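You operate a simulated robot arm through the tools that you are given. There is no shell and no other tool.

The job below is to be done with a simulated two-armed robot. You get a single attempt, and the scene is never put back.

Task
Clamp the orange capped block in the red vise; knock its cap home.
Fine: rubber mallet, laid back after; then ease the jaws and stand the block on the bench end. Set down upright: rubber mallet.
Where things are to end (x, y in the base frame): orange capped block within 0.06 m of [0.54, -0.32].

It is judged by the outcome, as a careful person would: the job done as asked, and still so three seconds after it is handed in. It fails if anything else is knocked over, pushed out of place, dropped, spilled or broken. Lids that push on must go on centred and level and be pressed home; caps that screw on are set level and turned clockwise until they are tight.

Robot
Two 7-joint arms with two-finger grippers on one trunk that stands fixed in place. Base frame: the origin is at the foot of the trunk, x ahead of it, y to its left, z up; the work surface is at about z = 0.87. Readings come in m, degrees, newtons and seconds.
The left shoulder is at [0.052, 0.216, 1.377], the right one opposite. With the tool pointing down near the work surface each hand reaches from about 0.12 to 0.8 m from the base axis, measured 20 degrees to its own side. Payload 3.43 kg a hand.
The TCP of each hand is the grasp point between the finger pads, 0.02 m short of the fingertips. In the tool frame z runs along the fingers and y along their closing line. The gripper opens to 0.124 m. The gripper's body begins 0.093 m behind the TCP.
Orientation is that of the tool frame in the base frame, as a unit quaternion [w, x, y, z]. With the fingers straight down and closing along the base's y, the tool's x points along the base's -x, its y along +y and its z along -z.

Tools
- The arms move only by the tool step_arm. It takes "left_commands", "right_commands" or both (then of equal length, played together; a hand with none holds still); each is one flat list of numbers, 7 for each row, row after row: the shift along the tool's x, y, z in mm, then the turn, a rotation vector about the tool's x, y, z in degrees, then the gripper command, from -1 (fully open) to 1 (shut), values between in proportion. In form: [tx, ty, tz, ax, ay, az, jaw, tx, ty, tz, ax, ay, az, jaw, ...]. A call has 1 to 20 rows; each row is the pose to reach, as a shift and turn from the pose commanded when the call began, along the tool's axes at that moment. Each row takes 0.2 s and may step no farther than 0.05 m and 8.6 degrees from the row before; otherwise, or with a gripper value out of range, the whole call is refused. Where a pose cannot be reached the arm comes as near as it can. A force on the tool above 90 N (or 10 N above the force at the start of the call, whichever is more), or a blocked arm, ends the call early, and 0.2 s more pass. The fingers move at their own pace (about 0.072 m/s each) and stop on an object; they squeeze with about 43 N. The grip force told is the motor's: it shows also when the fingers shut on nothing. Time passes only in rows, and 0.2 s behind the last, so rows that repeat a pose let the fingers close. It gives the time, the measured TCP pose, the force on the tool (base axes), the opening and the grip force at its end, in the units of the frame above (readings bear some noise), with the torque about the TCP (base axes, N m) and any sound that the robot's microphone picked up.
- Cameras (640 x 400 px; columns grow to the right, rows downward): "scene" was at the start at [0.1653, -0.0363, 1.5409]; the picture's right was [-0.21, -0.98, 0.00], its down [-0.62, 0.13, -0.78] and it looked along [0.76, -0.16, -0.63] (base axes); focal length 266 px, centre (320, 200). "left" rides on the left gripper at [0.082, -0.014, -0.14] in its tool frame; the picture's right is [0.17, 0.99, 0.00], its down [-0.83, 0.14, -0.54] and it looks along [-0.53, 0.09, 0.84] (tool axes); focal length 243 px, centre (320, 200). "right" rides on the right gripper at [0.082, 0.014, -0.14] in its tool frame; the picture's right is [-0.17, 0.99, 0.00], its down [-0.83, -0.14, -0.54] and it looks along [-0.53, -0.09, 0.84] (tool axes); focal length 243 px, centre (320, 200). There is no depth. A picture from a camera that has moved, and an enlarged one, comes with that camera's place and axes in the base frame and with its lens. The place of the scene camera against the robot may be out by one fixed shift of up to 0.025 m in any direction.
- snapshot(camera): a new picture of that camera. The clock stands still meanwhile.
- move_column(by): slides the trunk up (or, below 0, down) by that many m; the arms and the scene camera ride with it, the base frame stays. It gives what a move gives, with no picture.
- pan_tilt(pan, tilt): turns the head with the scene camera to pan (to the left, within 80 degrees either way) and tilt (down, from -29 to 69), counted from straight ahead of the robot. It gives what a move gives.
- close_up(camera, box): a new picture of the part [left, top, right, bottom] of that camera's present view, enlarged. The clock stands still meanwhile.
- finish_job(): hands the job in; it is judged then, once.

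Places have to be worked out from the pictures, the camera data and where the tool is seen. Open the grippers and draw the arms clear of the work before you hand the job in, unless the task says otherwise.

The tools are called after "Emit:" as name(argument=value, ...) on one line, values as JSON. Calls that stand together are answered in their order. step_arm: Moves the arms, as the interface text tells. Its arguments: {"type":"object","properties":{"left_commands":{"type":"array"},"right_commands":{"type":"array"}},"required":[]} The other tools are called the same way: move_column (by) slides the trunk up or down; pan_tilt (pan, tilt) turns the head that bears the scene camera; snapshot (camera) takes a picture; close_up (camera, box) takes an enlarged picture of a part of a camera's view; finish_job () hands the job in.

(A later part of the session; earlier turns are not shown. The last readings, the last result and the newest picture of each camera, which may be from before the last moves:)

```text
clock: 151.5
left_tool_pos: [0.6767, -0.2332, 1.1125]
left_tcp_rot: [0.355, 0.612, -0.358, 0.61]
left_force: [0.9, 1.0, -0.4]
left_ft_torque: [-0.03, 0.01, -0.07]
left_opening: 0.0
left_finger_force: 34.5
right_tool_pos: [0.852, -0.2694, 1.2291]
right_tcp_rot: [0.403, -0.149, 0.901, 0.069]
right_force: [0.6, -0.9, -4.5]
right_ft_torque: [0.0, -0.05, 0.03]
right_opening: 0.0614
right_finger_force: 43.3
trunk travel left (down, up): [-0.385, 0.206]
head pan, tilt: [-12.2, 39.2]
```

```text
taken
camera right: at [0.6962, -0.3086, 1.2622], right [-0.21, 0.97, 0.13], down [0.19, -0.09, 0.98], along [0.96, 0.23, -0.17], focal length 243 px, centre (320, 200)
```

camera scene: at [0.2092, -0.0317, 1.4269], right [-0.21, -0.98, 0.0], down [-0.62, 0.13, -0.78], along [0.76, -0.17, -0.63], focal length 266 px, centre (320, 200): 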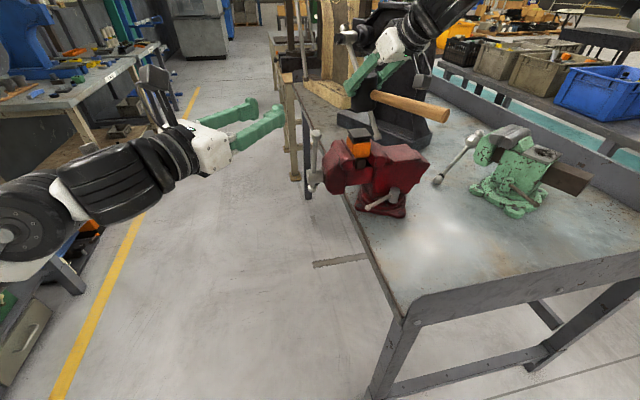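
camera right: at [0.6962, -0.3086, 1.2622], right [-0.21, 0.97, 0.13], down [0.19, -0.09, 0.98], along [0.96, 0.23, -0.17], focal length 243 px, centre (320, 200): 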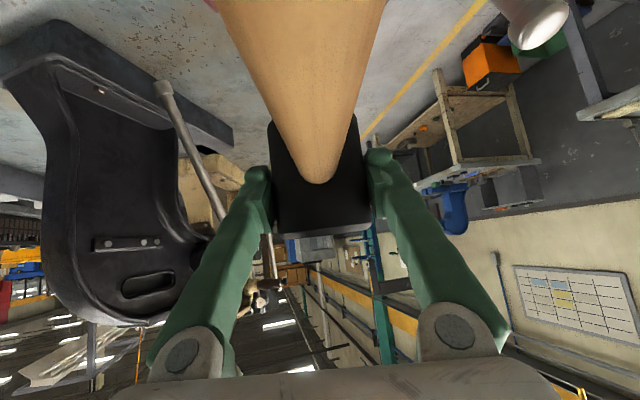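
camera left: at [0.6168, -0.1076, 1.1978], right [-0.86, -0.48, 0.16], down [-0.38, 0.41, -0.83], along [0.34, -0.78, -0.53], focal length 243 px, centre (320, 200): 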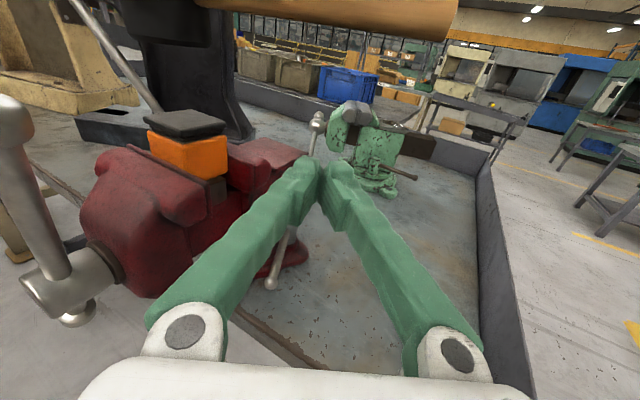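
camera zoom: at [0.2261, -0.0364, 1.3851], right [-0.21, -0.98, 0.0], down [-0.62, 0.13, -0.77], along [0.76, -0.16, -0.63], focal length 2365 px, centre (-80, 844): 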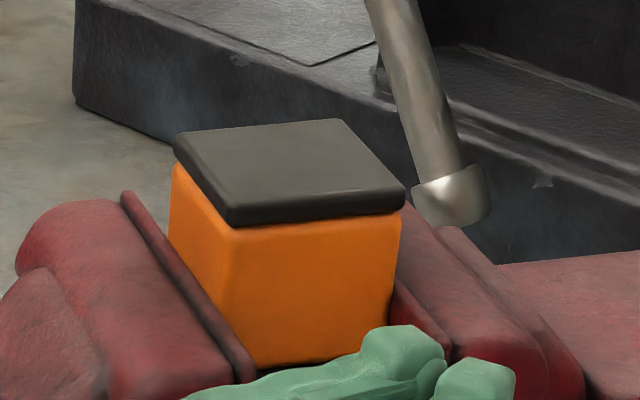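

The cap is home: level, flush and unchanged by the last blow. Now the mallet goes back: I withdraw the left hand and carry the mallet over its original place, turning the handle to its old direction.

Emit:
step_arm(left_commands=[0, 0, -20, 0, 0, 0, 1, 0, 0, -45, 0, 0, 0, 1, 0, 0, -75, 0, 0, 0, 1, 0, 0, -105, 0, 0, 0, 1, 0, 0, -135, 0, 0, 0, 1, 0, 0, -160, 0, 0, 0, 1, 0, 0, -160, 0, 0, 0, 1, 0, 0, -160, 0, 0, 0, 1, 0, 0, -160, 0, 0, 0, 1, 0, 0, -160, 0, 0, 0, 1, 0, 0, -160, 0, 0, 0, 1], right_commands=[15, -7, -32, -5, -0.5, -4.1, 1, 42, -15, -62, -10, -0.9, -8.2, 1, 84, -21, -68, -15, -1.4, -12.3, 1, 127, -27, -74, -20, -1.8, -16.4, 1, 169, -33, -81, -25, -2.3, -20.5, 1, 211, -39, -87, -30, -2.7, -24.5, 1, 254, -45, -93, -35, -3.2, -28.6, 1, 296, -51, -99, -40, -3.6, -32.7, 1, 338, -57, -106, -45, -4.1, -36.8, 1, 381, -63, -112, -50, -4.5, -40.9, 1, 381, -63, -112, -50, -4.5, -40.9, 1])

Emit:
snapshot(camera="scene")

Emit:
close_up(camera="scene", box=[380, 130, 620, 300])

Emit:
snapshot(camera="right")

```text
clock: 153.9
left_tool_pos: [0.5963, -0.0923, 1.1152]
left_tcp_rot: [0.355, 0.611, -0.359, 0.61]
left_force: [-0.4, -0.1, 0.3]
left_ft_torque: [-0.02, 0.02, 0.01]
left_opening: 0.0004
left_finger_force: 34.2
right_tool_pos: [0.5512, -0.4361, 1.0209]
right_tcp_rot: [0.337, -0.595, 0.665, 0.299]
right_force: [-0.4, 0.2, -4.5]
right_ft_torque: [0.06, 0.01, 0.03]
right_opening: 0.0615
right_finger_force: 42.7
trunk travel left (down, up): [-0.385, 0.206]
head pan, tilt: [-12.2, 39.2]
```

```text
taken
camera scene: at [0.224, -0.0359, 1.3855], right [-0.21, -0.98, 0.0], down [-0.62, 0.13, -0.78], along [0.76, -0.16, -0.63], focal length 266 px, centre (320, 200)
```

scene: 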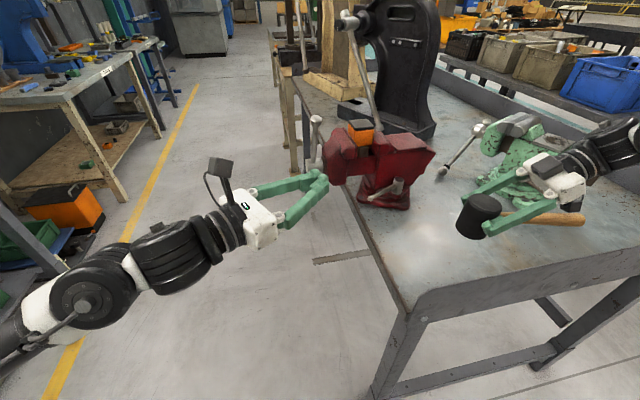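

```text
2.35 times, centred on (500, 215) of scene
camera zoom: at [0.224, -0.0359, 1.3855], right [-0.21, -0.98, 0.0], down [-0.62, 0.13, -0.78], along [0.76, -0.16, -0.63], focal length 626 px, centre (-104, 165)
```

zoom: 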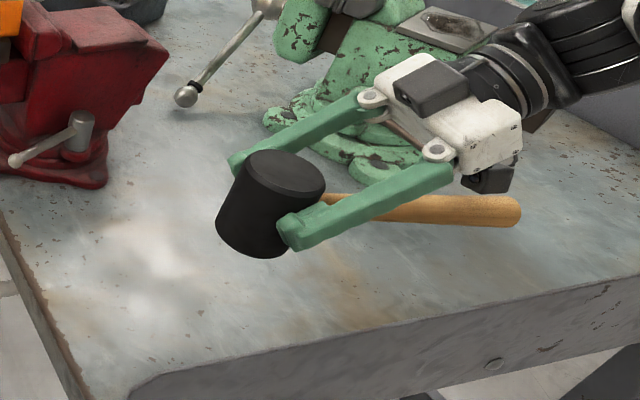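

```text
taken
camera right: at [0.5191, -0.5937, 1.038], right [-0.97, 0.21, 0.13], down [0.14, 0.04, 0.99], along [0.2, 0.98, -0.07], focal length 243 px, centre (320, 200)
```

right: 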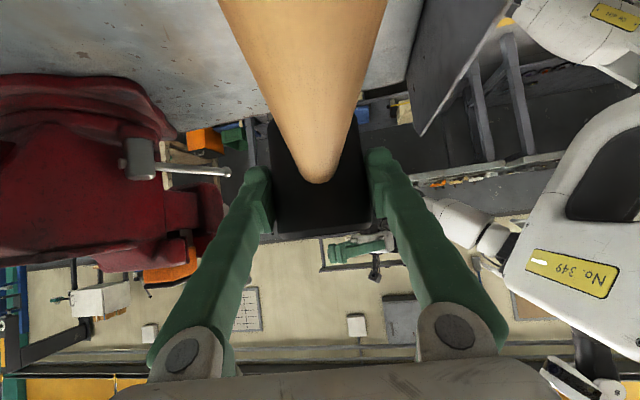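

The mallet is level in the hand but its handle points about 6° off its old direction. I turn it 6° and lower it to just above the bench.

Emit:
step_arm(right_commands=[18, -1, 13, -2.4, 0, -1.8, 1, 36, -2, 26, -4.8, 0, -3.6, 1, 54, -3, 38, -4.8, 0, -3.6, 1, 66, -3, 47, -4.8, 0, -3.6, 1, 71, -3, 50, -4.8, 0, -3.6, 1, 71, -3, 50, -4.8, 0, -3.6, 1])

Emit:
close_up(camera="scene", box=[400, 150, 600, 290])

Emit:
snapshot(camera="right")

```text
clock: 155.3
left_tool_pos: [0.5961, -0.0924, 1.1142]
left_tcp_rot: [0.355, 0.611, -0.36, 0.61]
left_force: [-0.3, -0.7, -0.6]
left_ft_torque: [-0.02, -0.02, 0.0]
left_opening: 0.0002
left_finger_force: 34.5
right_tool_pos: [0.5547, -0.4369, 0.9322]
right_tcp_rot: [0.32, -0.629, 0.634, 0.316]
right_force: [-0.3, 0.1, -3.9]
right_ft_torque: [0.06, 0.01, 0.03]
right_opening: 0.0611
right_finger_force: 42.6
trunk travel left (down, up): [-0.385, 0.206]
head pan, tilt: [-12.2, 39.2]
```

```text
2.86 times, centred on (500, 220) of scene
camera zoom: at [0.2242, -0.0365, 1.3855], right [-0.21, -0.98, 0.0], down [-0.62, 0.13, -0.77], along [0.76, -0.16, -0.63], focal length 760 px, centre (-194, 143)
```

zoom: 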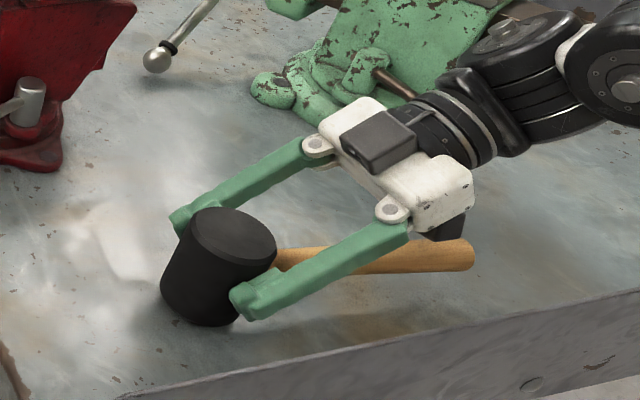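

```text
taken
camera right: at [0.5397, -0.5988, 0.9504], right [-0.99, 0.11, 0.13], down [0.14, 0.06, 0.99], along [0.1, 0.99, -0.07], focal length 243 px, centre (320, 200)
```

right: 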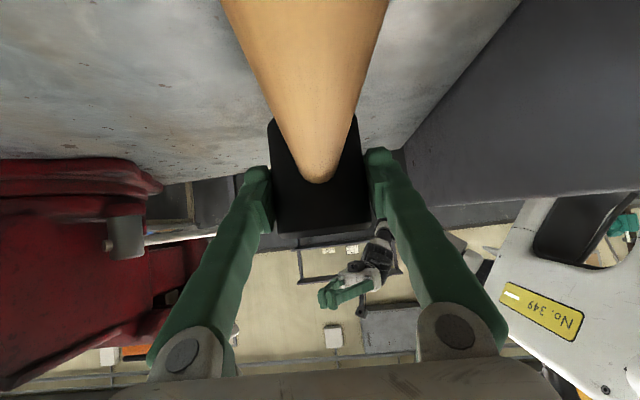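

Just above the bench, handle direction restored. I go down the last few millimetres until it bears.

Emit:
step_arm(right_commands=[1.6, 0, 1.2, 0, 0, 0, 1, 3.2, 0, 2.4, 0, 0, 0, 1, 4.8, 0, 3.6, 0, 0, 0, 1, 5.6, 0, 4.2, 0, 0, 0, 1])

```text
clock: 156.3
left_tool_pos: [0.5971, -0.0932, 1.1152]
left_tcp_rot: [0.355, 0.611, -0.36, 0.609]
left_force: [0.4, -0.9, 0.0]
left_ft_torque: [-0.03, 0.02, 0.02]
left_opening: 0.0002
left_finger_force: 34.3
right_tool_pos: [0.5553, -0.4375, 0.9249]
right_tcp_rot: [0.321, -0.628, 0.634, 0.316]
right_force: [-0.8, 0.0, -4.2]
right_ft_torque: [0.04, -0.02, 0.02]
right_opening: 0.0611
right_finger_force: 43.7
trunk travel left (down, up): [-0.385, 0.206]
head pan, tilt: [-12.2, 39.2]
```

Emit:
step_arm(right_commands=[1.6, 0, 1.2, 0, 0, 0, 1, 3.2, 0, 2.4, 0, 0, 0, 1, 4.8, 0, 3.6, 0, 0, 0, 1])

Emit:
close_up(camera="scene", box=[430, 190, 530, 260])

```text
clock: 157.1
left_tool_pos: [0.5956, -0.0924, 1.1163]
left_tcp_rot: [0.356, 0.61, -0.36, 0.61]
left_force: [-0.3, 0.1, 0.1]
left_ft_torque: [-0.01, -0.02, 0.01]
left_opening: 0.0
left_finger_force: 34.6
right_tool_pos: [0.5566, -0.4369, 0.9223]
right_tcp_rot: [0.323, -0.63, 0.633, 0.315]
right_force: [-3.5, -11.1, 22.2]
right_ft_torque: [-1.14, 0.17, -0.12]
right_opening: 0.0611
right_finger_force: 42.3
trunk travel left (down, up): [-0.385, 0.206]
head pan, tilt: [-12.2, 39.2]
```

```text
5.71 times, centred on (480, 225) of scene
camera zoom: at [0.2214, -0.0361, 1.3862], right [-0.21, -0.98, 0.0], down [-0.62, 0.13, -0.78], along [0.76, -0.16, -0.63], focal length 1520 px, centre (-594, 57)
```

zoom: 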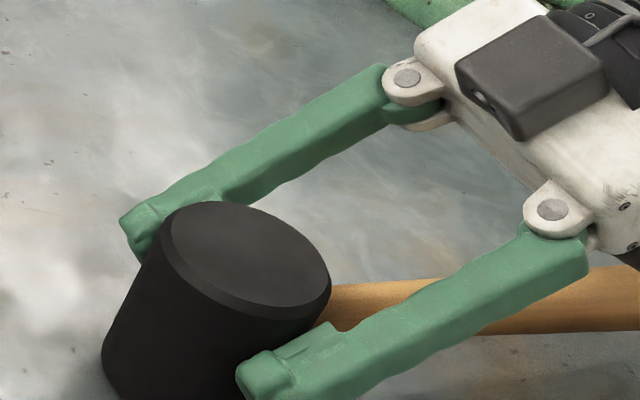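

It bears on the bench. I ease off 3 mm, open the fingers and back straight out.

Emit:
step_arm(right_commands=[-2.4, 0, -1.8, 0, 0, 0, 1, -2.4, 0, -1.8, 0, 0, 0, 0.3, -2.4, 0, -1.8, 0, 0, 0, -0.1, -2.4, 0, -1.8, 0, 0, 0, -0.6, -2.4, 0, -1.8, 0, 0, 0, -0.6, -7, 0, -12, 0, 0, 0, -0.6, -14, 0, -45, 0, 0, 0, -0.6, -18, 0, -85, 0, 0, 0, -0.6, -18, 0, -130, 0, 0, 0, -0.6, -18, 0, -130, 0, 0, 0, -0.6])

Emit:
close_up(camera="scene", box=[400, 150, 600, 290])

Emit:
snapshot(camera="right")

```text
clock: 159.3
left_tool_pos: [0.5968, -0.0925, 1.1155]
left_tcp_rot: [0.355, 0.611, -0.36, 0.61]
left_force: [-0.4, 0.2, 1.3]
left_ft_torque: [-0.03, 0.0, -0.01]
left_opening: 0.0002
left_finger_force: 34.2
right_tool_pos: [0.554, -0.5305, 1.0135]
right_tcp_rot: [0.321, -0.629, 0.635, 0.315]
right_force: [0.3, -0.3, -0.4]
right_ft_torque: [0.02, 0.01, 0.0]
right_opening: 0.0992
right_finger_force: 0.0
trunk travel left (down, up): [-0.385, 0.206]
head pan, tilt: [-12.2, 39.2]
```

```text
2.86 times, centred on (500, 220) of scene
camera zoom: at [0.2241, -0.0363, 1.3855], right [-0.21, -0.98, 0.0], down [-0.62, 0.13, -0.77], along [0.76, -0.16, -0.63], focal length 760 px, centre (-194, 143)
```

zoom: 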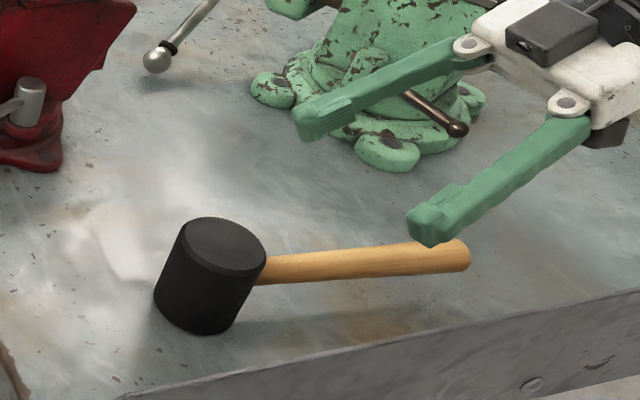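

```text
taken
camera right: at [0.5391, -0.6914, 1.0314], right [-0.99, 0.11, 0.13], down [0.14, 0.06, 0.99], along [0.1, 0.99, -0.07], focal length 243 px, centre (320, 200)
```

right: 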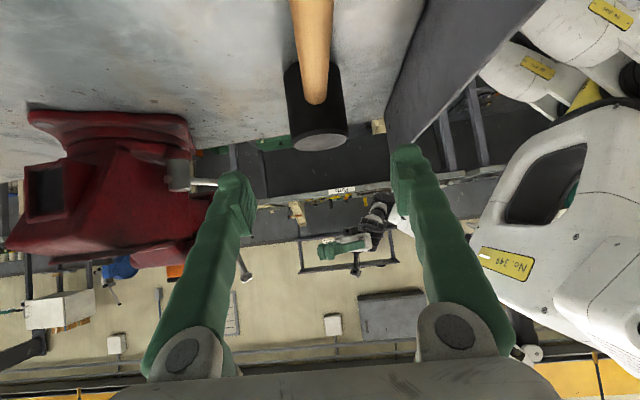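

The mallet lies back upright in its place, handle in its old direction. Next I ease the jaws: I lift the right hand clear and turn it to look at the vise again, before lowering the trunk for the left hand's work at the bar.

Emit:
step_arm(right_commands=[-38, 0, -28, 0, 0, 0, -0.6, -75, 0, -55, 0, 0, 0, -0.6, -100, -1, -45, 5.4, 1.7, 6.1, -0.8, -125, -3, -35, 10.9, 3.4, 12.2, -1, -150, -4, -25, 16.3, 5.1, 18.3, -1, -174, -5, -15, 21.7, 6.8, 24.4, -1, -199, -6, -5, 27.1, 8.5, 30.5, -1, -224, -8, 5, 32.6, 10.1, 36.7, -1, -249, -9, 15, 38, 11.8, 42.8, -1, -274, -10, 24, 43.4, 13.5, 48.9, -1, -298, -12, 34, 48.8, 15.2, 55, -1, -323, -13, 44, 54.3, 16.9, 61.1, -1, -348, -14, 54, 59.7, 18.6, 67.2, -1, -348, -14, 54, 59.7, 18.6, 67.2, -1])

Emit:
move_column(by=-0.11)

Emit:
snapshot(camera="right")

Emit:
snapshot(camera="left")

Emit:
snapshot(camera="scene")

```text
clock: 162.3
left_tool_pos: [0.5955, -0.0944, 1.1151]
left_tcp_rot: [0.356, 0.61, -0.36, 0.609]
left_force: [-0.7, -0.5, 0.1]
left_ft_torque: [0.0, 0.02, 0.01]
left_opening: 0.0001
left_finger_force: 34.4
right_tool_pos: [0.5677, -0.2812, 1.2594]
right_tcp_rot: [0.258, 0.0, 0.966, 0.001]
right_force: [-0.9, -1.0, 0.8]
right_ft_torque: [0.03, -0.04, 0.05]
right_opening: 0.1239
right_finger_force: 0.0
trunk travel left (down, up): [-0.385, 0.206]
head pan, tilt: [-12.2, 39.2]
```

```text
clock: 163.7
left_tool_pos: [0.5962, -0.0936, 1.0048]
left_tcp_rot: [0.355, 0.61, -0.359, 0.61]
left_force: [-0.5, -0.3, 0.3]
left_ft_torque: [-0.01, 0.0, 0.06]
left_opening: 0.0
left_finger_force: 34.4
right_tool_pos: [0.5701, -0.2807, 1.1502]
right_tcp_rot: [0.259, -0.001, 0.966, 0.002]
right_force: [0.2, 0.2, 0.4]
right_ft_torque: [-0.01, -0.02, 0.03]
right_opening: 0.124
right_finger_force: 0.1
trunk travel left (down, up): [-0.275, 0.316]
head pan, tilt: [-12.2, 39.2]
```

```text
taken
camera right: at [0.429, -0.2676, 1.2305], right [0.14, 0.99, 0.08], down [0.45, -0.14, 0.88], along [0.88, -0.09, -0.46], focal length 243 px, centre (320, 200)
```

right: 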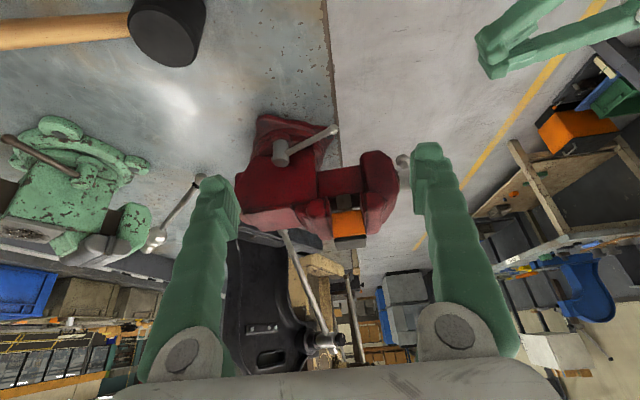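

```text
taken
camera left: at [0.5414, 0.0339, 1.0878], right [-0.86, -0.48, 0.16], down [-0.38, 0.41, -0.83], along [0.34, -0.78, -0.54], focal length 243 px, centre (320, 200)
```

left: 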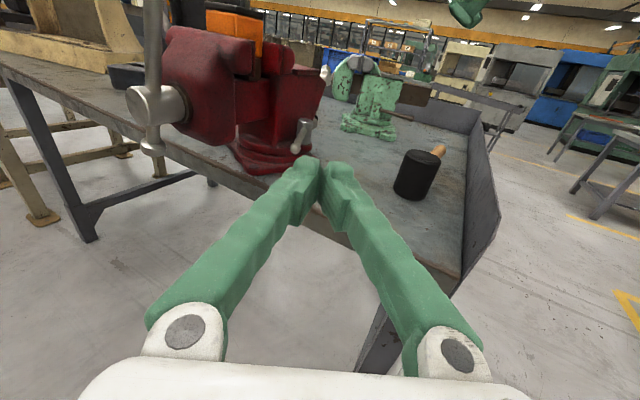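

```text
taken
camera scene: at [0.2508, -0.0363, 1.2766], right [-0.21, -0.98, 0.0], down [-0.62, 0.13, -0.78], along [0.76, -0.16, -0.63], focal length 266 px, centre (320, 200)
```

scene: 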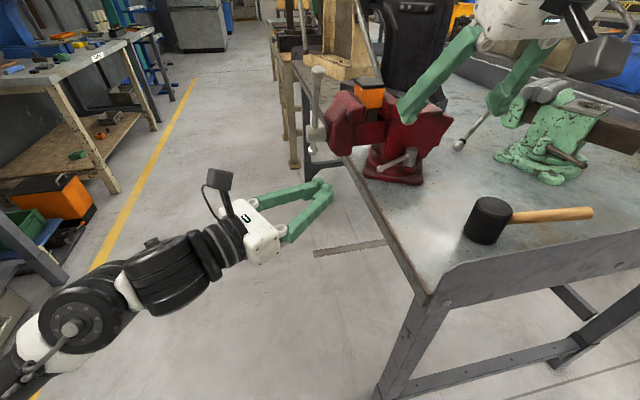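

Both hands are placed. The bar stands up, tilted toward the robot as I left it. I bring the left hand up to the standoff beside the bar top with the fingers part open.

Emit:
step_arm(left_commands=[25, -20, 0, 4, 0, 0, 0.19, 50, -50, 5, 8, 0, 0, 0.19, 75, -80, 15, 12, 0, 0, 0.19, 99, -110, 22, 16.3, 0, 0, 0.19, 99, -123, 26, 16.3, 0, 0, 0.19, 99, -123, 26, 16.3, 0, 0, 0.19])

Emit:
snapshot(camera="left")

Emit:
close_up(camera="right", box=[290, 110, 430, 260])

Emit:
close_up(camera="scene", box=[270, 50, 390, 200])

```text
clock: 165.1
left_tool_pos: [0.7181, -0.0559, 1.1047]
left_tcp_rot: [0.264, 0.655, -0.269, 0.655]
left_force: [1.2, -0.3, 0.0]
left_ft_torque: [0.01, 0.04, -0.01]
left_opening: 0.0503
left_finger_force: 0.1
right_tool_pos: [0.5708, -0.2806, 1.1497]
right_tcp_rot: [0.257, 0.0, 0.966, 0.001]
right_force: [0.0, -0.4, -0.2]
right_ft_torque: [-0.01, 0.02, -0.01]
right_opening: 0.1241
right_finger_force: 0.0
trunk travel left (down, up): [-0.275, 0.316]
head pan, tilt: [-12.2, 39.2]
```

```text
taken
camera left: at [0.6289, 0.0513, 1.1867], right [-0.69, -0.71, 0.16], down [-0.48, 0.28, -0.83], along [0.54, -0.65, -0.53], focal length 243 px, centre (320, 200)
```

left: 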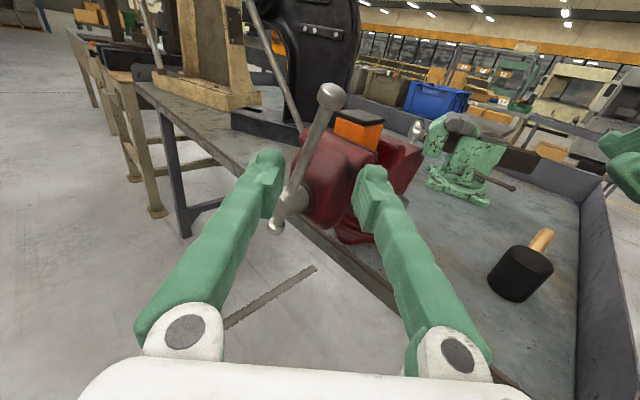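

```text
2.67 times, centred on (360, 185) of right
camera zoom: at [0.4294, -0.2677, 1.2301], right [0.14, 0.99, 0.08], down [0.45, -0.14, 0.88], along [0.88, -0.09, -0.46], focal length 647 px, centre (213, 240)
```

zoom: 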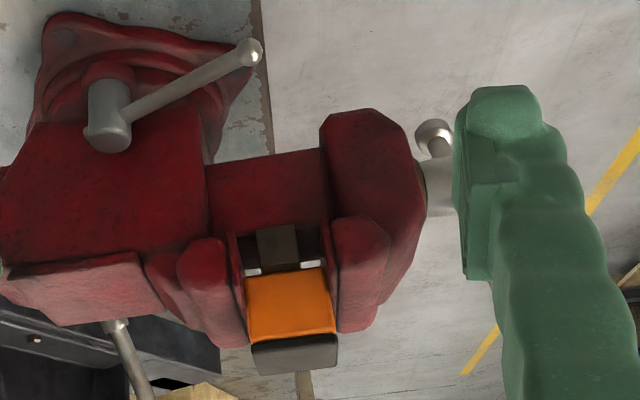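

```text
2.67 times, centred on (330, 125) of scene
camera zoom: at [0.251, -0.0365, 1.2765], right [-0.21, -0.98, 0.0], down [-0.62, 0.13, -0.78], along [0.76, -0.16, -0.63], focal length 710 px, centre (293, 400)
```

zoom: 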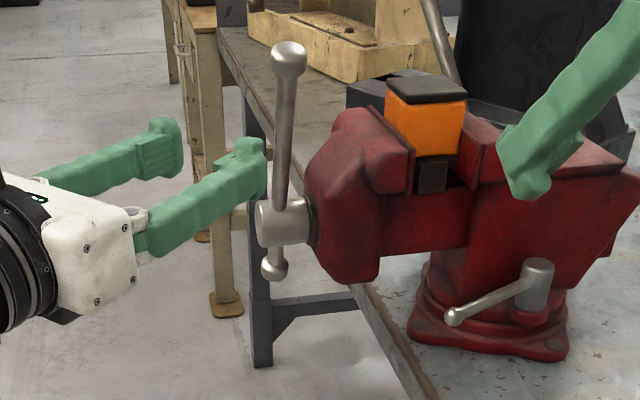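

The bar's ball is at about (0.80, -0.139, 1.146), hub at (0.842, -0.13, 0.997). I roll the hand 10° to match the bar, go in around it at z≈1.10 and close.

Emit:
step_arm(left_commands=[-2, -3, 30, 0, 0, 3.5, 0.19, -4, -6, 60, 0, 0, 7, 0.19, -5, -8, 90, 0, 0, 10.5, 0.19, -5, -8, 112, 0, 0, 10.5, 0.19, -5, -8, 124, 0, 0, 10.5, 0.19, -5, -8, 124, 0, 0, 10.5, 0.19, -5, -8, 124, 0, 0, 10.5, 0.6, -5, -8, 124, 0, 0, 10.5, 1, -5, -8, 124, 0, 0, 10.5, 1, -5, -8, 124, 0, 0, 10.5, 1])

Emit:
snapshot(camera="left")

Emit:
close_up(camera="scene", box=[270, 50, 390, 200])

```text
clock: 167.3
left_tool_pos: [0.8132, -0.1371, 1.0982]
left_tcp_rot: [0.204, 0.627, -0.328, 0.676]
left_force: [7.6, 0.8, 4.3]
left_ft_torque: [-0.15, -0.58, -0.09]
left_opening: 0.0059
left_finger_force: 38.8
right_tool_pos: [0.5712, -0.28, 1.1479]
right_tcp_rot: [0.257, 0.0, 0.966, 0.001]
right_force: [0.7, 0.2, -0.1]
right_ft_torque: [0.02, -0.01, 0.02]
right_opening: 0.124
right_finger_force: 0.1
trunk travel left (down, up): [-0.275, 0.316]
head pan, tilt: [-12.2, 39.2]
```

```text
taken
camera left: at [0.712, -0.0418, 1.1819], right [-0.7, -0.72, -0.02], down [-0.37, 0.39, -0.84], along [0.61, -0.58, -0.54], focal length 243 px, centre (320, 200)
```

left: 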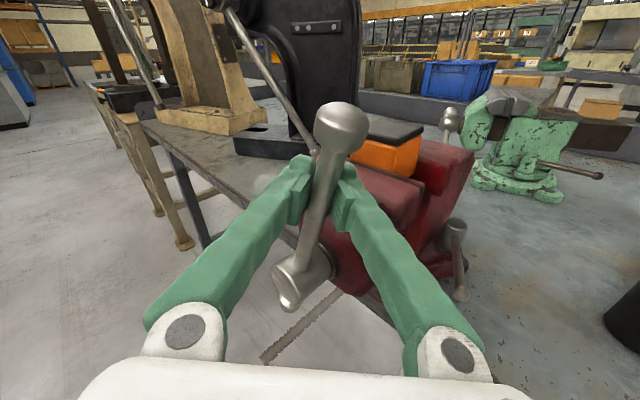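

```text
2.67 times, centred on (330, 125) of scene
camera zoom: at [0.2519, -0.036, 1.2764], right [-0.21, -0.98, 0.0], down [-0.62, 0.13, -0.77], along [0.76, -0.16, -0.63], focal length 710 px, centre (293, 400)
```

zoom: 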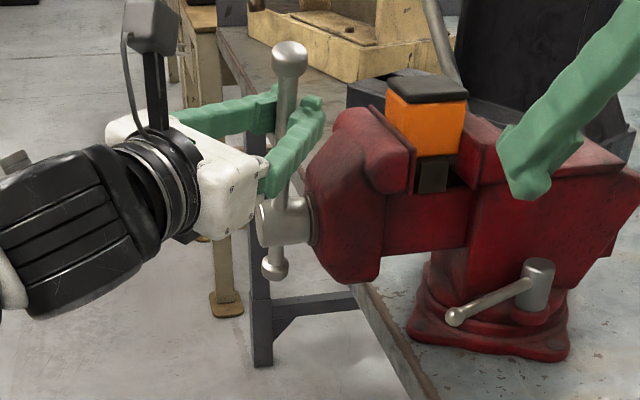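

The bar is gripped. I turn it back (counter-clockwise) about 20°, over the top, feeling it come loose.

Emit:
step_arm(left_commands=[0.9, -6.6, 6, 0, 0, -2.7, 1, 0.9, -13.3, 12.2, 0, 0, -6.2, 1, 0.3, -20.1, 18.6, 0, 0, -9.8, 1, -1.3, -26.5, 24.8, 0, 0, -13.3, 1, -1.3, -26.5, 24.8, 0, 0, -13.3, 1])

Emit:
snapshot(camera="left")

Emit:
close_up(camera="right", box=[315, 180, 375, 250])

```text
clock: 168.5
left_tool_pos: [0.8379, -0.1493, 1.104]
left_tcp_rot: [0.284, 0.658, -0.262, 0.646]
left_force: [-24.7, -37.4, -3.3]
left_ft_torque: [0.79, 0.17, 1.25]
left_opening: 0.0
left_finger_force: 34.3
right_tool_pos: [0.5664, -0.2847, 1.15]
right_tcp_rot: [0.26, 0.0, 0.966, 0.004]
right_force: [0.9, -2.1, -0.7]
right_ft_torque: [-0.03, -0.03, 0.02]
right_opening: 0.1242
right_finger_force: 0.0
trunk travel left (down, up): [-0.275, 0.316]
head pan, tilt: [-12.2, 39.2]
```

```text
taken
camera left: at [0.7531, -0.0388, 1.186], right [-0.7, -0.69, 0.2], down [-0.5, 0.27, -0.82], along [0.51, -0.67, -0.53], focal length 243 px, centre (320, 200)
```

left: 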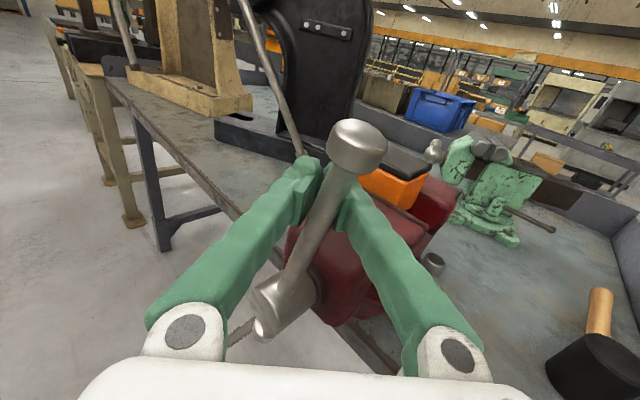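

```text
5.71 times, centred on (345, 215) of right
camera zoom: at [0.4265, -0.2729, 1.23], right [0.14, 0.99, 0.09], down [0.45, -0.14, 0.88], along [0.88, -0.09, -0.46], focal length 1386 px, centre (177, 114)
```

zoom: 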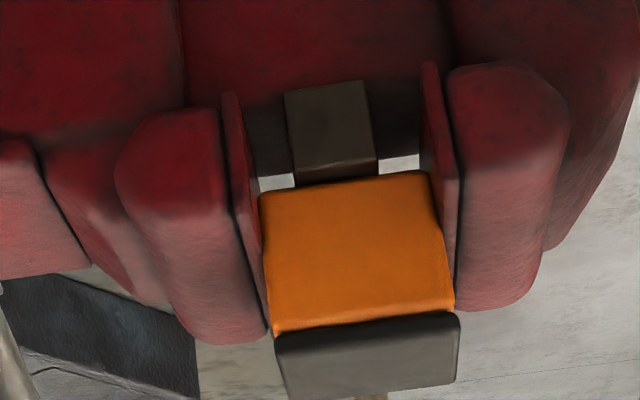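

The bar slipped out of the pads and did not turn. For breaking it loose, a closed fist pushing squarely from the near side is better. I back off and look.

Emit:
step_arm(left_commands=[0, 4, -10, 0, 0, 0, 1, 0, 8, -40, 0, 0, 0, 1, 0, 8, -80, 0, 0, 0, 1, 0, 8, -120, 0, 0, 0, 1, 0, 8, -120, 0, 0, 0, 1])

Emit:
snapshot(camera="left")

Emit:
close_up(camera="scene", box=[270, 50, 390, 200])

```text
clock: 169.7
left_tool_pos: [0.7542, -0.0558, 1.1059]
left_tcp_rot: [0.281, 0.661, -0.251, 0.649]
left_force: [0.1, 1.3, 0.0]
left_ft_torque: [0.03, -0.02, -0.03]
left_opening: 0.0
left_finger_force: 34.6
right_tool_pos: [0.5709, -0.2792, 1.1503]
right_tcp_rot: [0.259, -0.001, 0.966, 0.001]
right_force: [0.5, 0.7, -0.1]
right_ft_torque: [-0.03, 0.05, -0.03]
right_opening: 0.124
right_finger_force: 0.2
trunk travel left (down, up): [-0.275, 0.316]
head pan, tilt: [-12.2, 39.2]
```

```text
taken
camera left: at [0.6687, 0.0535, 1.1875], right [-0.68, -0.7, 0.21], down [-0.51, 0.25, -0.82], along [0.52, -0.67, -0.53], focal length 243 px, centre (320, 200)
```

left: 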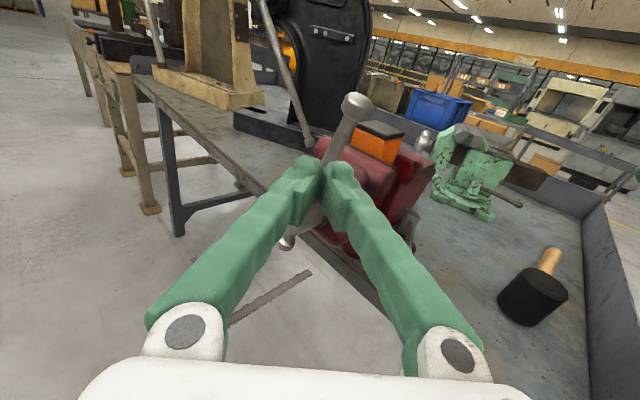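

```text
2.67 times, centred on (330, 125) of scene
camera zoom: at [0.2507, -0.0347, 1.2766], right [-0.21, -0.98, 0.0], down [-0.62, 0.13, -0.78], along [0.76, -0.17, -0.63], focal length 710 px, centre (293, 400)
```

zoom: 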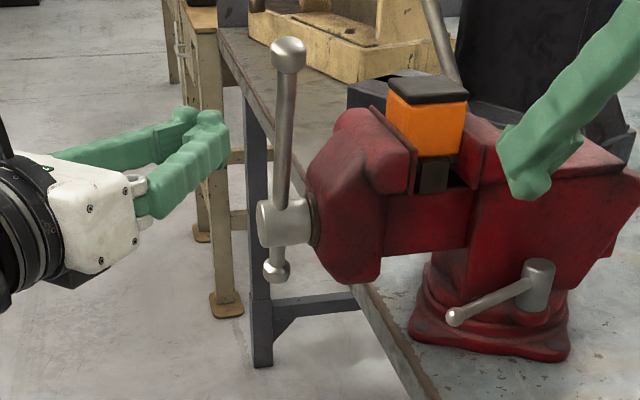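

The bar stands unchanged. I turn the closed left hand to point more along -y and bring it up on the near side of the bar, close to its top, without touching yet.

Emit:
step_arm(left_commands=[4, 2, 0, -6.5, 0, 0, 1, 7, 4, -1, -13, 0, 0, 1, 11, 6, -1, -19.5, 0, 0, 1, 14, 7, -1.5, -25.8, 0, 0, 1, 14, 24, 34, -25.8, 0, 0, 1, 14, 42, 70, -25.8, 0, 0, 1, 14, 42, 70, -25.8, 0, 0, 1])

Emit:
snapshot(camera="left")

Emit:
close_up(camera="scene", box=[270, 50, 390, 200])

```text
clock: 171.3
left_tool_pos: [0.7775, -0.1354, 1.1195]
left_tcp_rot: [0.422, 0.582, -0.391, 0.575]
left_force: [0.0, 0.1, 0.4]
left_ft_torque: [0.02, 0.0, -0.02]
left_opening: 0.0
left_finger_force: 34.5
right_tool_pos: [0.5707, -0.2792, 1.1486]
right_tcp_rot: [0.257, -0.001, 0.966, 0.001]
right_force: [-0.6, -0.2, 0.5]
right_ft_torque: [-0.05, 0.0, -0.01]
right_opening: 0.1244
right_finger_force: 0.1
trunk travel left (down, up): [-0.275, 0.316]
head pan, tilt: [-12.2, 39.2]
```

```text
taken
camera left: at [0.747, 0.0027, 1.1982], right [-0.92, -0.33, 0.21], down [-0.34, 0.44, -0.83], along [0.18, -0.84, -0.51], focal length 243 px, centre (320, 200)
```

left: 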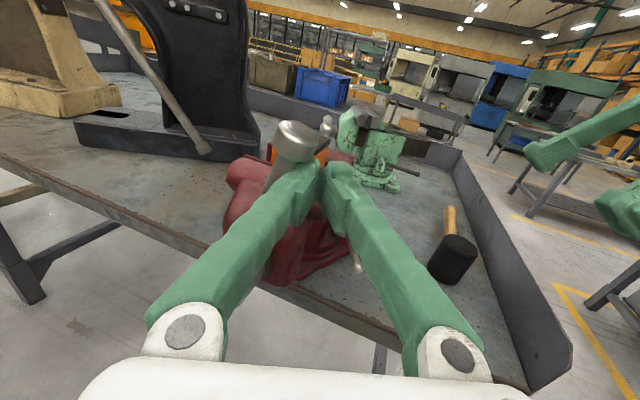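

```text
2.67 times, centred on (330, 125) of scene
camera zoom: at [0.251, -0.0356, 1.2765], right [-0.21, -0.98, 0.0], down [-0.62, 0.13, -0.78], along [0.76, -0.16, -0.63], focal length 710 px, centre (293, 400)
```

zoom: 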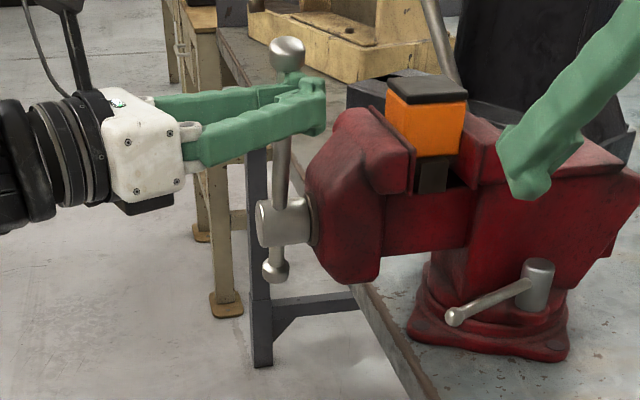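

The fist is just on the near side of the bar's upper end. I push it steadily away (+x) and watch the force for the break-loose.

Emit:
step_arm(left_commands=[0.3, -7.5, 2.7, 0, 0, 0, 1, 0.5, -15, 5.4, 0, 0, 0, 1, 0.8, -20.7, 7.5, 0, 0, 0, 1, 0.9, -25.4, 9.2, 0, 0, 0, 1])

Emit:
snapshot(camera="left")

```text
clock: 172.3
left_tool_pos: [0.8013, -0.1358, 1.1233]
left_tcp_rot: [0.422, 0.58, -0.392, 0.576]
left_force: [-22.5, 0.6, -1.4]
left_ft_torque: [-0.01, -0.23, 0.1]
left_opening: 0.0
left_finger_force: 34.1
right_tool_pos: [0.5675, -0.2799, 1.1529]
right_tcp_rot: [0.26, -0.001, 0.966, 0.001]
right_force: [-0.3, 0.7, 0.2]
right_ft_torque: [-0.04, 0.01, 0.0]
right_opening: 0.1242
right_finger_force: 0.1
trunk travel left (down, up): [-0.275, 0.316]
head pan, tilt: [-12.2, 39.2]
```

```text
taken
camera left: at [0.7705, 0.0007, 1.2013], right [-0.92, -0.33, 0.2], down [-0.34, 0.44, -0.83], along [0.18, -0.84, -0.51], focal length 243 px, centre (320, 200)
```

left: 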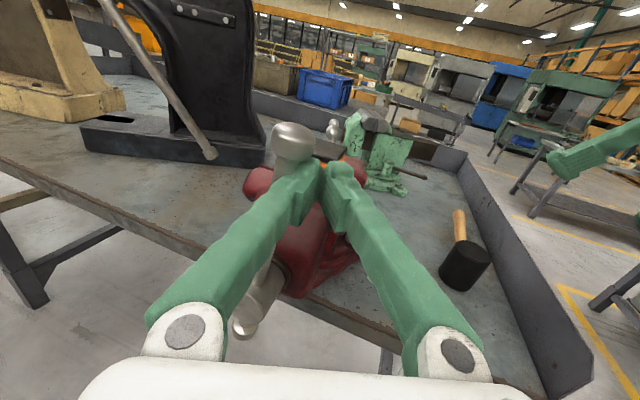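

22 N of push so far. I push further.

Emit:
step_arm(left_commands=[0.3, -5.6, 2, 0, 0, 0, 1, 0.5, -11.3, 4.1, 0, 0, 0, 1, 0.7, -17, 6.1, 0, 0, 0, 1, 0.8, -22.6, 8.1, 0, 0, 0, 1])

Emit:
snapshot(camera="left")

Emit:
close_up(camera="scene", box=[270, 50, 390, 200])

```text
clock: 173.3
left_tool_pos: [0.8228, -0.1378, 1.1222]
left_tcp_rot: [0.421, 0.58, -0.393, 0.575]
left_force: [-25.4, 1.1, 1.2]
left_ft_torque: [0.02, 0.29, 0.15]
left_opening: 0.0001
left_finger_force: 34.0
right_tool_pos: [0.5663, -0.2809, 1.1514]
right_tcp_rot: [0.26, -0.001, 0.966, 0.001]
right_force: [0.1, 0.6, 0.4]
right_ft_torque: [0.0, -0.02, 0.0]
right_opening: 0.1243
right_finger_force: 0.0
trunk travel left (down, up): [-0.275, 0.316]
head pan, tilt: [-12.2, 39.2]
```

```text
taken
camera left: at [0.7933, 0.0008, 1.2011], right [-0.92, -0.33, 0.2], down [-0.34, 0.44, -0.83], along [0.18, -0.84, -0.51], focal length 243 px, centre (320, 200)
```

left: 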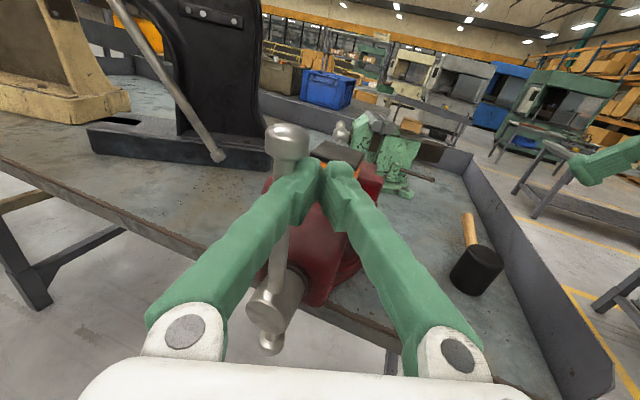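

```text
2.67 times, centred on (330, 125) of scene
camera zoom: at [0.2471, -0.0363, 1.2773], right [-0.21, -0.98, 0.0], down [-0.61, 0.13, -0.78], along [0.76, -0.16, -0.63], focal length 710 px, centre (293, 400)
```

zoom: 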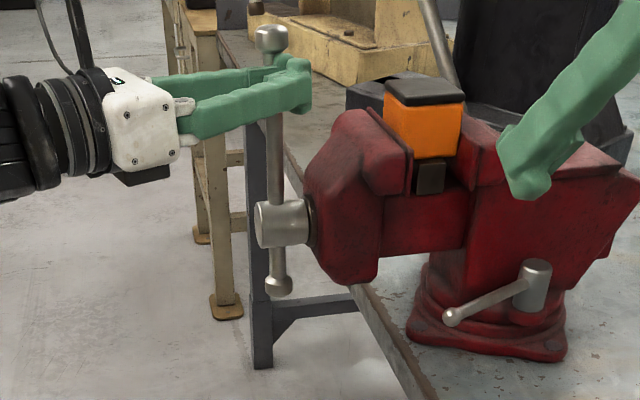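

The bar is moving over the top at about 25 N. I keep pushing forward.

Emit:
step_arm(left_commands=[0.2, -8.5, 3, 0, 0, 0, 1, 0, -17, 6.1, 0, 0, 0, 1, -1, -25.4, 9.2, 0, 0, 0, 1, -3, -34, 12.2, 0, 0, 0, 1, -5, -42.3, 15.3, 0, 0, 0, 1, -5, -42.3, 15.3, 0, 0, 0, 1])

Emit:
snapshot(camera="left")

Emit:
close_up(camera="scene", box=[270, 50, 390, 200])

Emit:
close_up(camera="right", box=[315, 180, 375, 250])

```text
clock: 174.7
left_tool_pos: [0.8702, -0.1365, 1.1153]
left_tcp_rot: [0.421, 0.58, -0.392, 0.577]
left_force: [-15.9, -1.7, 6.9]
left_ft_torque: [0.06, 0.13, 0.05]
left_opening: 0.0002
left_finger_force: 34.0
right_tool_pos: [0.5674, -0.281, 1.1504]
right_tcp_rot: [0.26, 0.0, 0.966, 0.001]
right_force: [-0.7, 0.6, -1.4]
right_ft_torque: [0.03, 0.0, 0.0]
right_opening: 0.124
right_finger_force: 0.1
trunk travel left (down, up): [-0.275, 0.316]
head pan, tilt: [-12.2, 39.2]
```

```text
taken
camera left: at [0.8391, 0.0011, 1.1942], right [-0.92, -0.33, 0.2], down [-0.34, 0.43, -0.84], along [0.19, -0.84, -0.51], focal length 243 px, centre (320, 200)
```

left: 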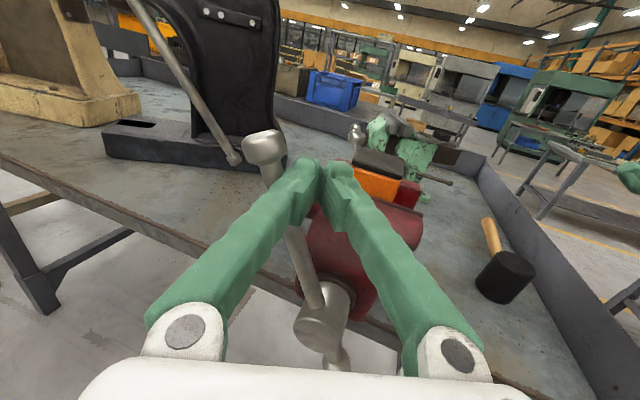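

```text
2.67 times, centred on (330, 125) of scene
camera zoom: at [0.2481, -0.0364, 1.2772], right [-0.21, -0.98, 0.0], down [-0.62, 0.13, -0.78], along [0.76, -0.16, -0.63], focal length 710 px, centre (293, 400)
```

zoom: 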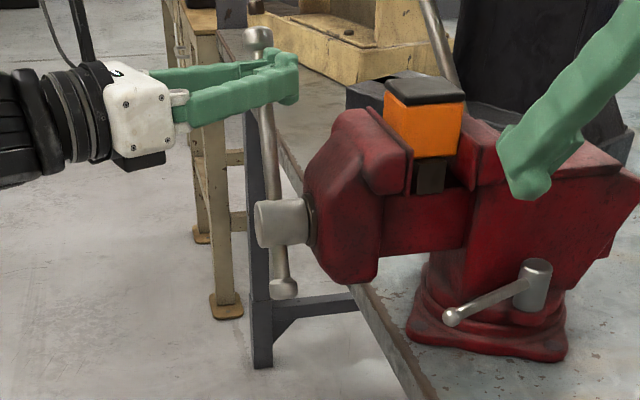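

```text
5.71 times, centred on (345, 215) of right
camera zoom: at [0.4266, -0.2676, 1.2312], right [0.14, 0.99, 0.09], down [0.45, -0.14, 0.88], along [0.88, -0.09, -0.46], focal length 1386 px, centre (177, 114)
```

zoom: 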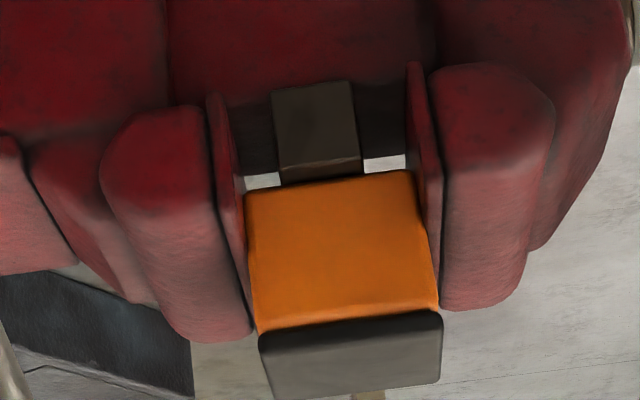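

The bar has gone past vertical and the resistance is falling. I follow it round the far side, swinging the hand's direction as it reaches forward, down to about 200°.

Emit:
step_arm(left_commands=[-4.8, -14.7, 6.2, 5, 0, 0, 1, -13.7, -32.6, 13.4, 10, 0, 0, 1, -25.6, -48.8, 19.9, 15, 0, 0, 1, -40.6, -63.2, 25.7, 20, 0, 0, 1, -57.8, -74.5, 30.3, 25, 0, 0, 1, -57.8, -74.5, 30.3, 25, 0, 0, 1])

Emit:
snapshot(camera="left")

Emit:
close_up(camera="scene", box=[270, 50, 390, 200])

Emit:
close_up(camera="right", box=[315, 180, 375, 250])

```text
clock: 176.1
left_tool_pos: [0.9505, -0.1414, 1.0537]
left_tcp_rot: [0.283, 0.659, -0.257, 0.647]
left_force: [-4.3, -2.0, 5.7]
left_ft_torque: [0.0, -0.02, 0.0]
left_opening: 0.0
left_finger_force: 34.4
right_tool_pos: [0.5695, -0.2805, 1.1503]
right_tcp_rot: [0.259, 0.0, 0.966, 0.001]
right_force: [-1.1, 0.0, 0.5]
right_ft_torque: [-0.02, -0.01, -0.01]
right_opening: 0.1241
right_finger_force: 0.0
trunk travel left (down, up): [-0.275, 0.316]
head pan, tilt: [-12.2, 39.2]
```

```text
taken
camera left: at [0.8661, -0.0309, 1.1348], right [-0.69, -0.69, 0.21], down [-0.51, 0.26, -0.82], along [0.52, -0.67, -0.53], focal length 243 px, centre (320, 200)
```

left: 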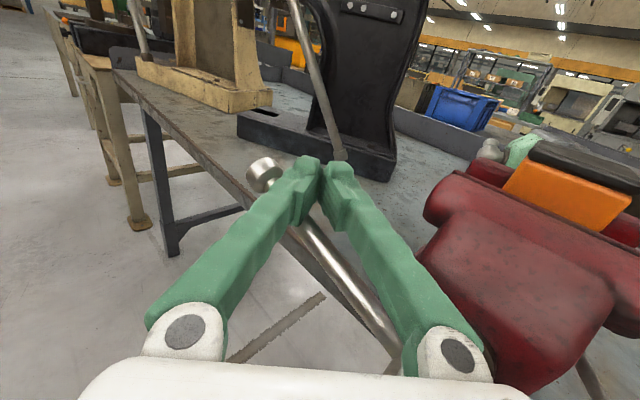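

```text
2.67 times, centred on (330, 125) of scene
camera zoom: at [0.2498, -0.0366, 1.2767], right [-0.21, -0.98, 0.0], down [-0.62, 0.13, -0.78], along [0.76, -0.16, -0.63], focal length 710 px, centre (293, 400)
```

zoom: 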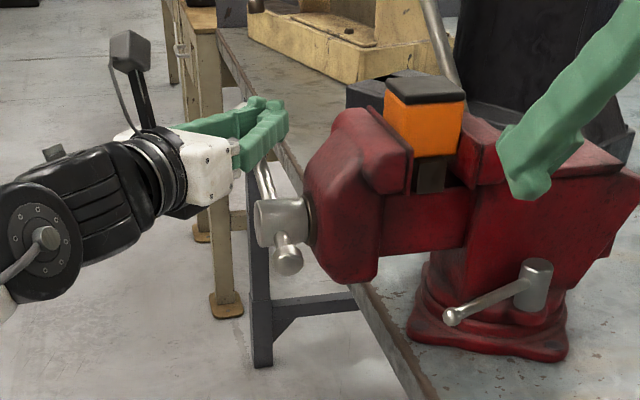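

```text
5.71 times, centred on (345, 215) of right
camera zoom: at [0.4282, -0.2678, 1.2305], right [0.14, 0.99, 0.09], down [0.45, -0.14, 0.88], along [0.88, -0.09, -0.46], focal length 1386 px, centre (177, 114)
```

zoom: 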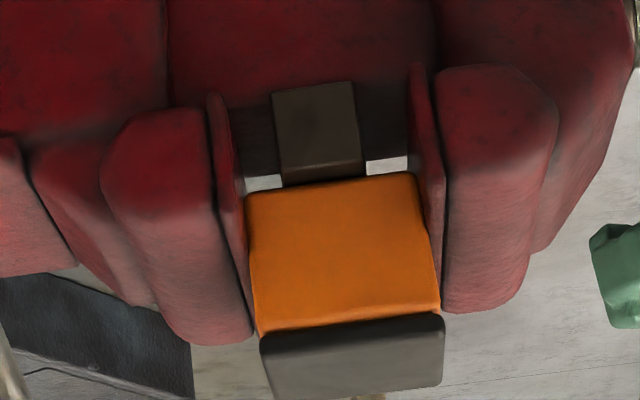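

The jaw has begun to open and the bar turns freely. I keep pressing it down on the far side to about 140° for a comfortable gap.

Emit:
step_arm(left_commands=[-18.8, -5.7, 5, 0, 0, 0, 1, -39, -10.1, 8.5, 0, 0, 0, 1, -60, -11.6, 9.2, 0, 0, 0, 1, -81, -11.1, 7.8, 0, 0, 0, 1, -101.7, -7.6, 3.5, 0, 0, 0, 1, -120.4, -1.7, -3.2, 0, 0, 0, 1, -120.4, -1.7, -3.2, 0, 0, 0, 1])

Emit:
snapshot(camera="left")

Emit:
close_up(camera="scene", box=[270, 50, 390, 200])

Emit:
close_up(camera="right", box=[315, 180, 375, 250])

```text
clock: 177.7
left_tool_pos: [0.9458, -0.1398, 0.9311]
left_tcp_rot: [0.284, 0.66, -0.257, 0.646]
left_force: [-0.1, 10.2, 0.6]
left_ft_torque: [0.1, 0.02, -0.71]
left_opening: 0.0
left_finger_force: 34.7
left hand out of reach, approached as far as the arm can: row 5
right_tool_pos: [0.5709, -0.28, 1.1495]
right_tcp_rot: [0.258, -0.001, 0.966, 0.0]
right_force: [0.6, 1.0, -0.1]
right_ft_torque: [0.03, 0.04, -0.02]
right_opening: 0.124
right_finger_force: 0.1
trunk travel left (down, up): [-0.275, 0.316]
head pan, tilt: [-12.2, 39.2]
```

```text
taken
camera left: at [0.861, -0.0289, 1.0128], right [-0.69, -0.69, 0.21], down [-0.51, 0.26, -0.82], along [0.51, -0.67, -0.53], focal length 243 px, centre (320, 200)
```

left: 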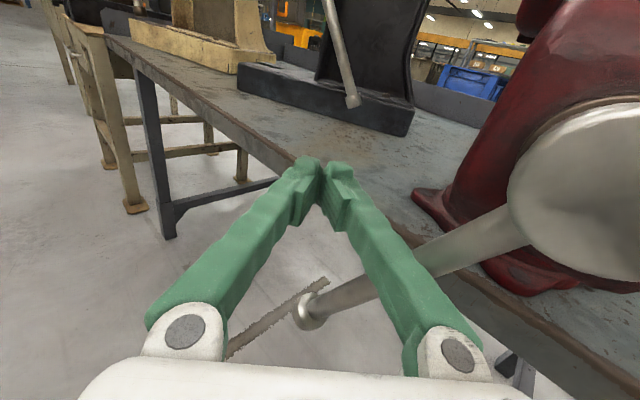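

```text
2.67 times, centred on (330, 125) of scene
camera zoom: at [0.2513, -0.0347, 1.2765], right [-0.21, -0.98, 0.0], down [-0.62, 0.13, -0.78], along [0.76, -0.17, -0.63], focal length 710 px, centre (293, 400)
```

zoom: 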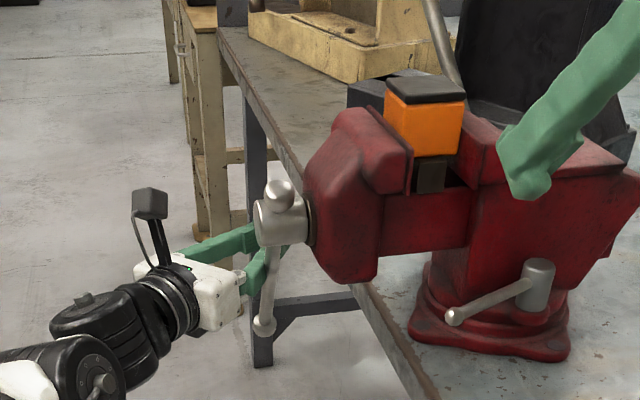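

```text
5.71 times, centred on (345, 215) of right
camera zoom: at [0.4296, -0.266, 1.2304], right [0.14, 0.99, 0.08], down [0.45, -0.14, 0.88], along [0.88, -0.09, -0.46], focal length 1386 px, centre (177, 114)
```

zoom: 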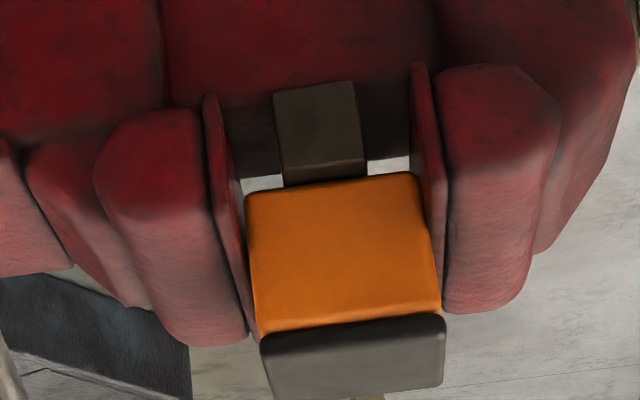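

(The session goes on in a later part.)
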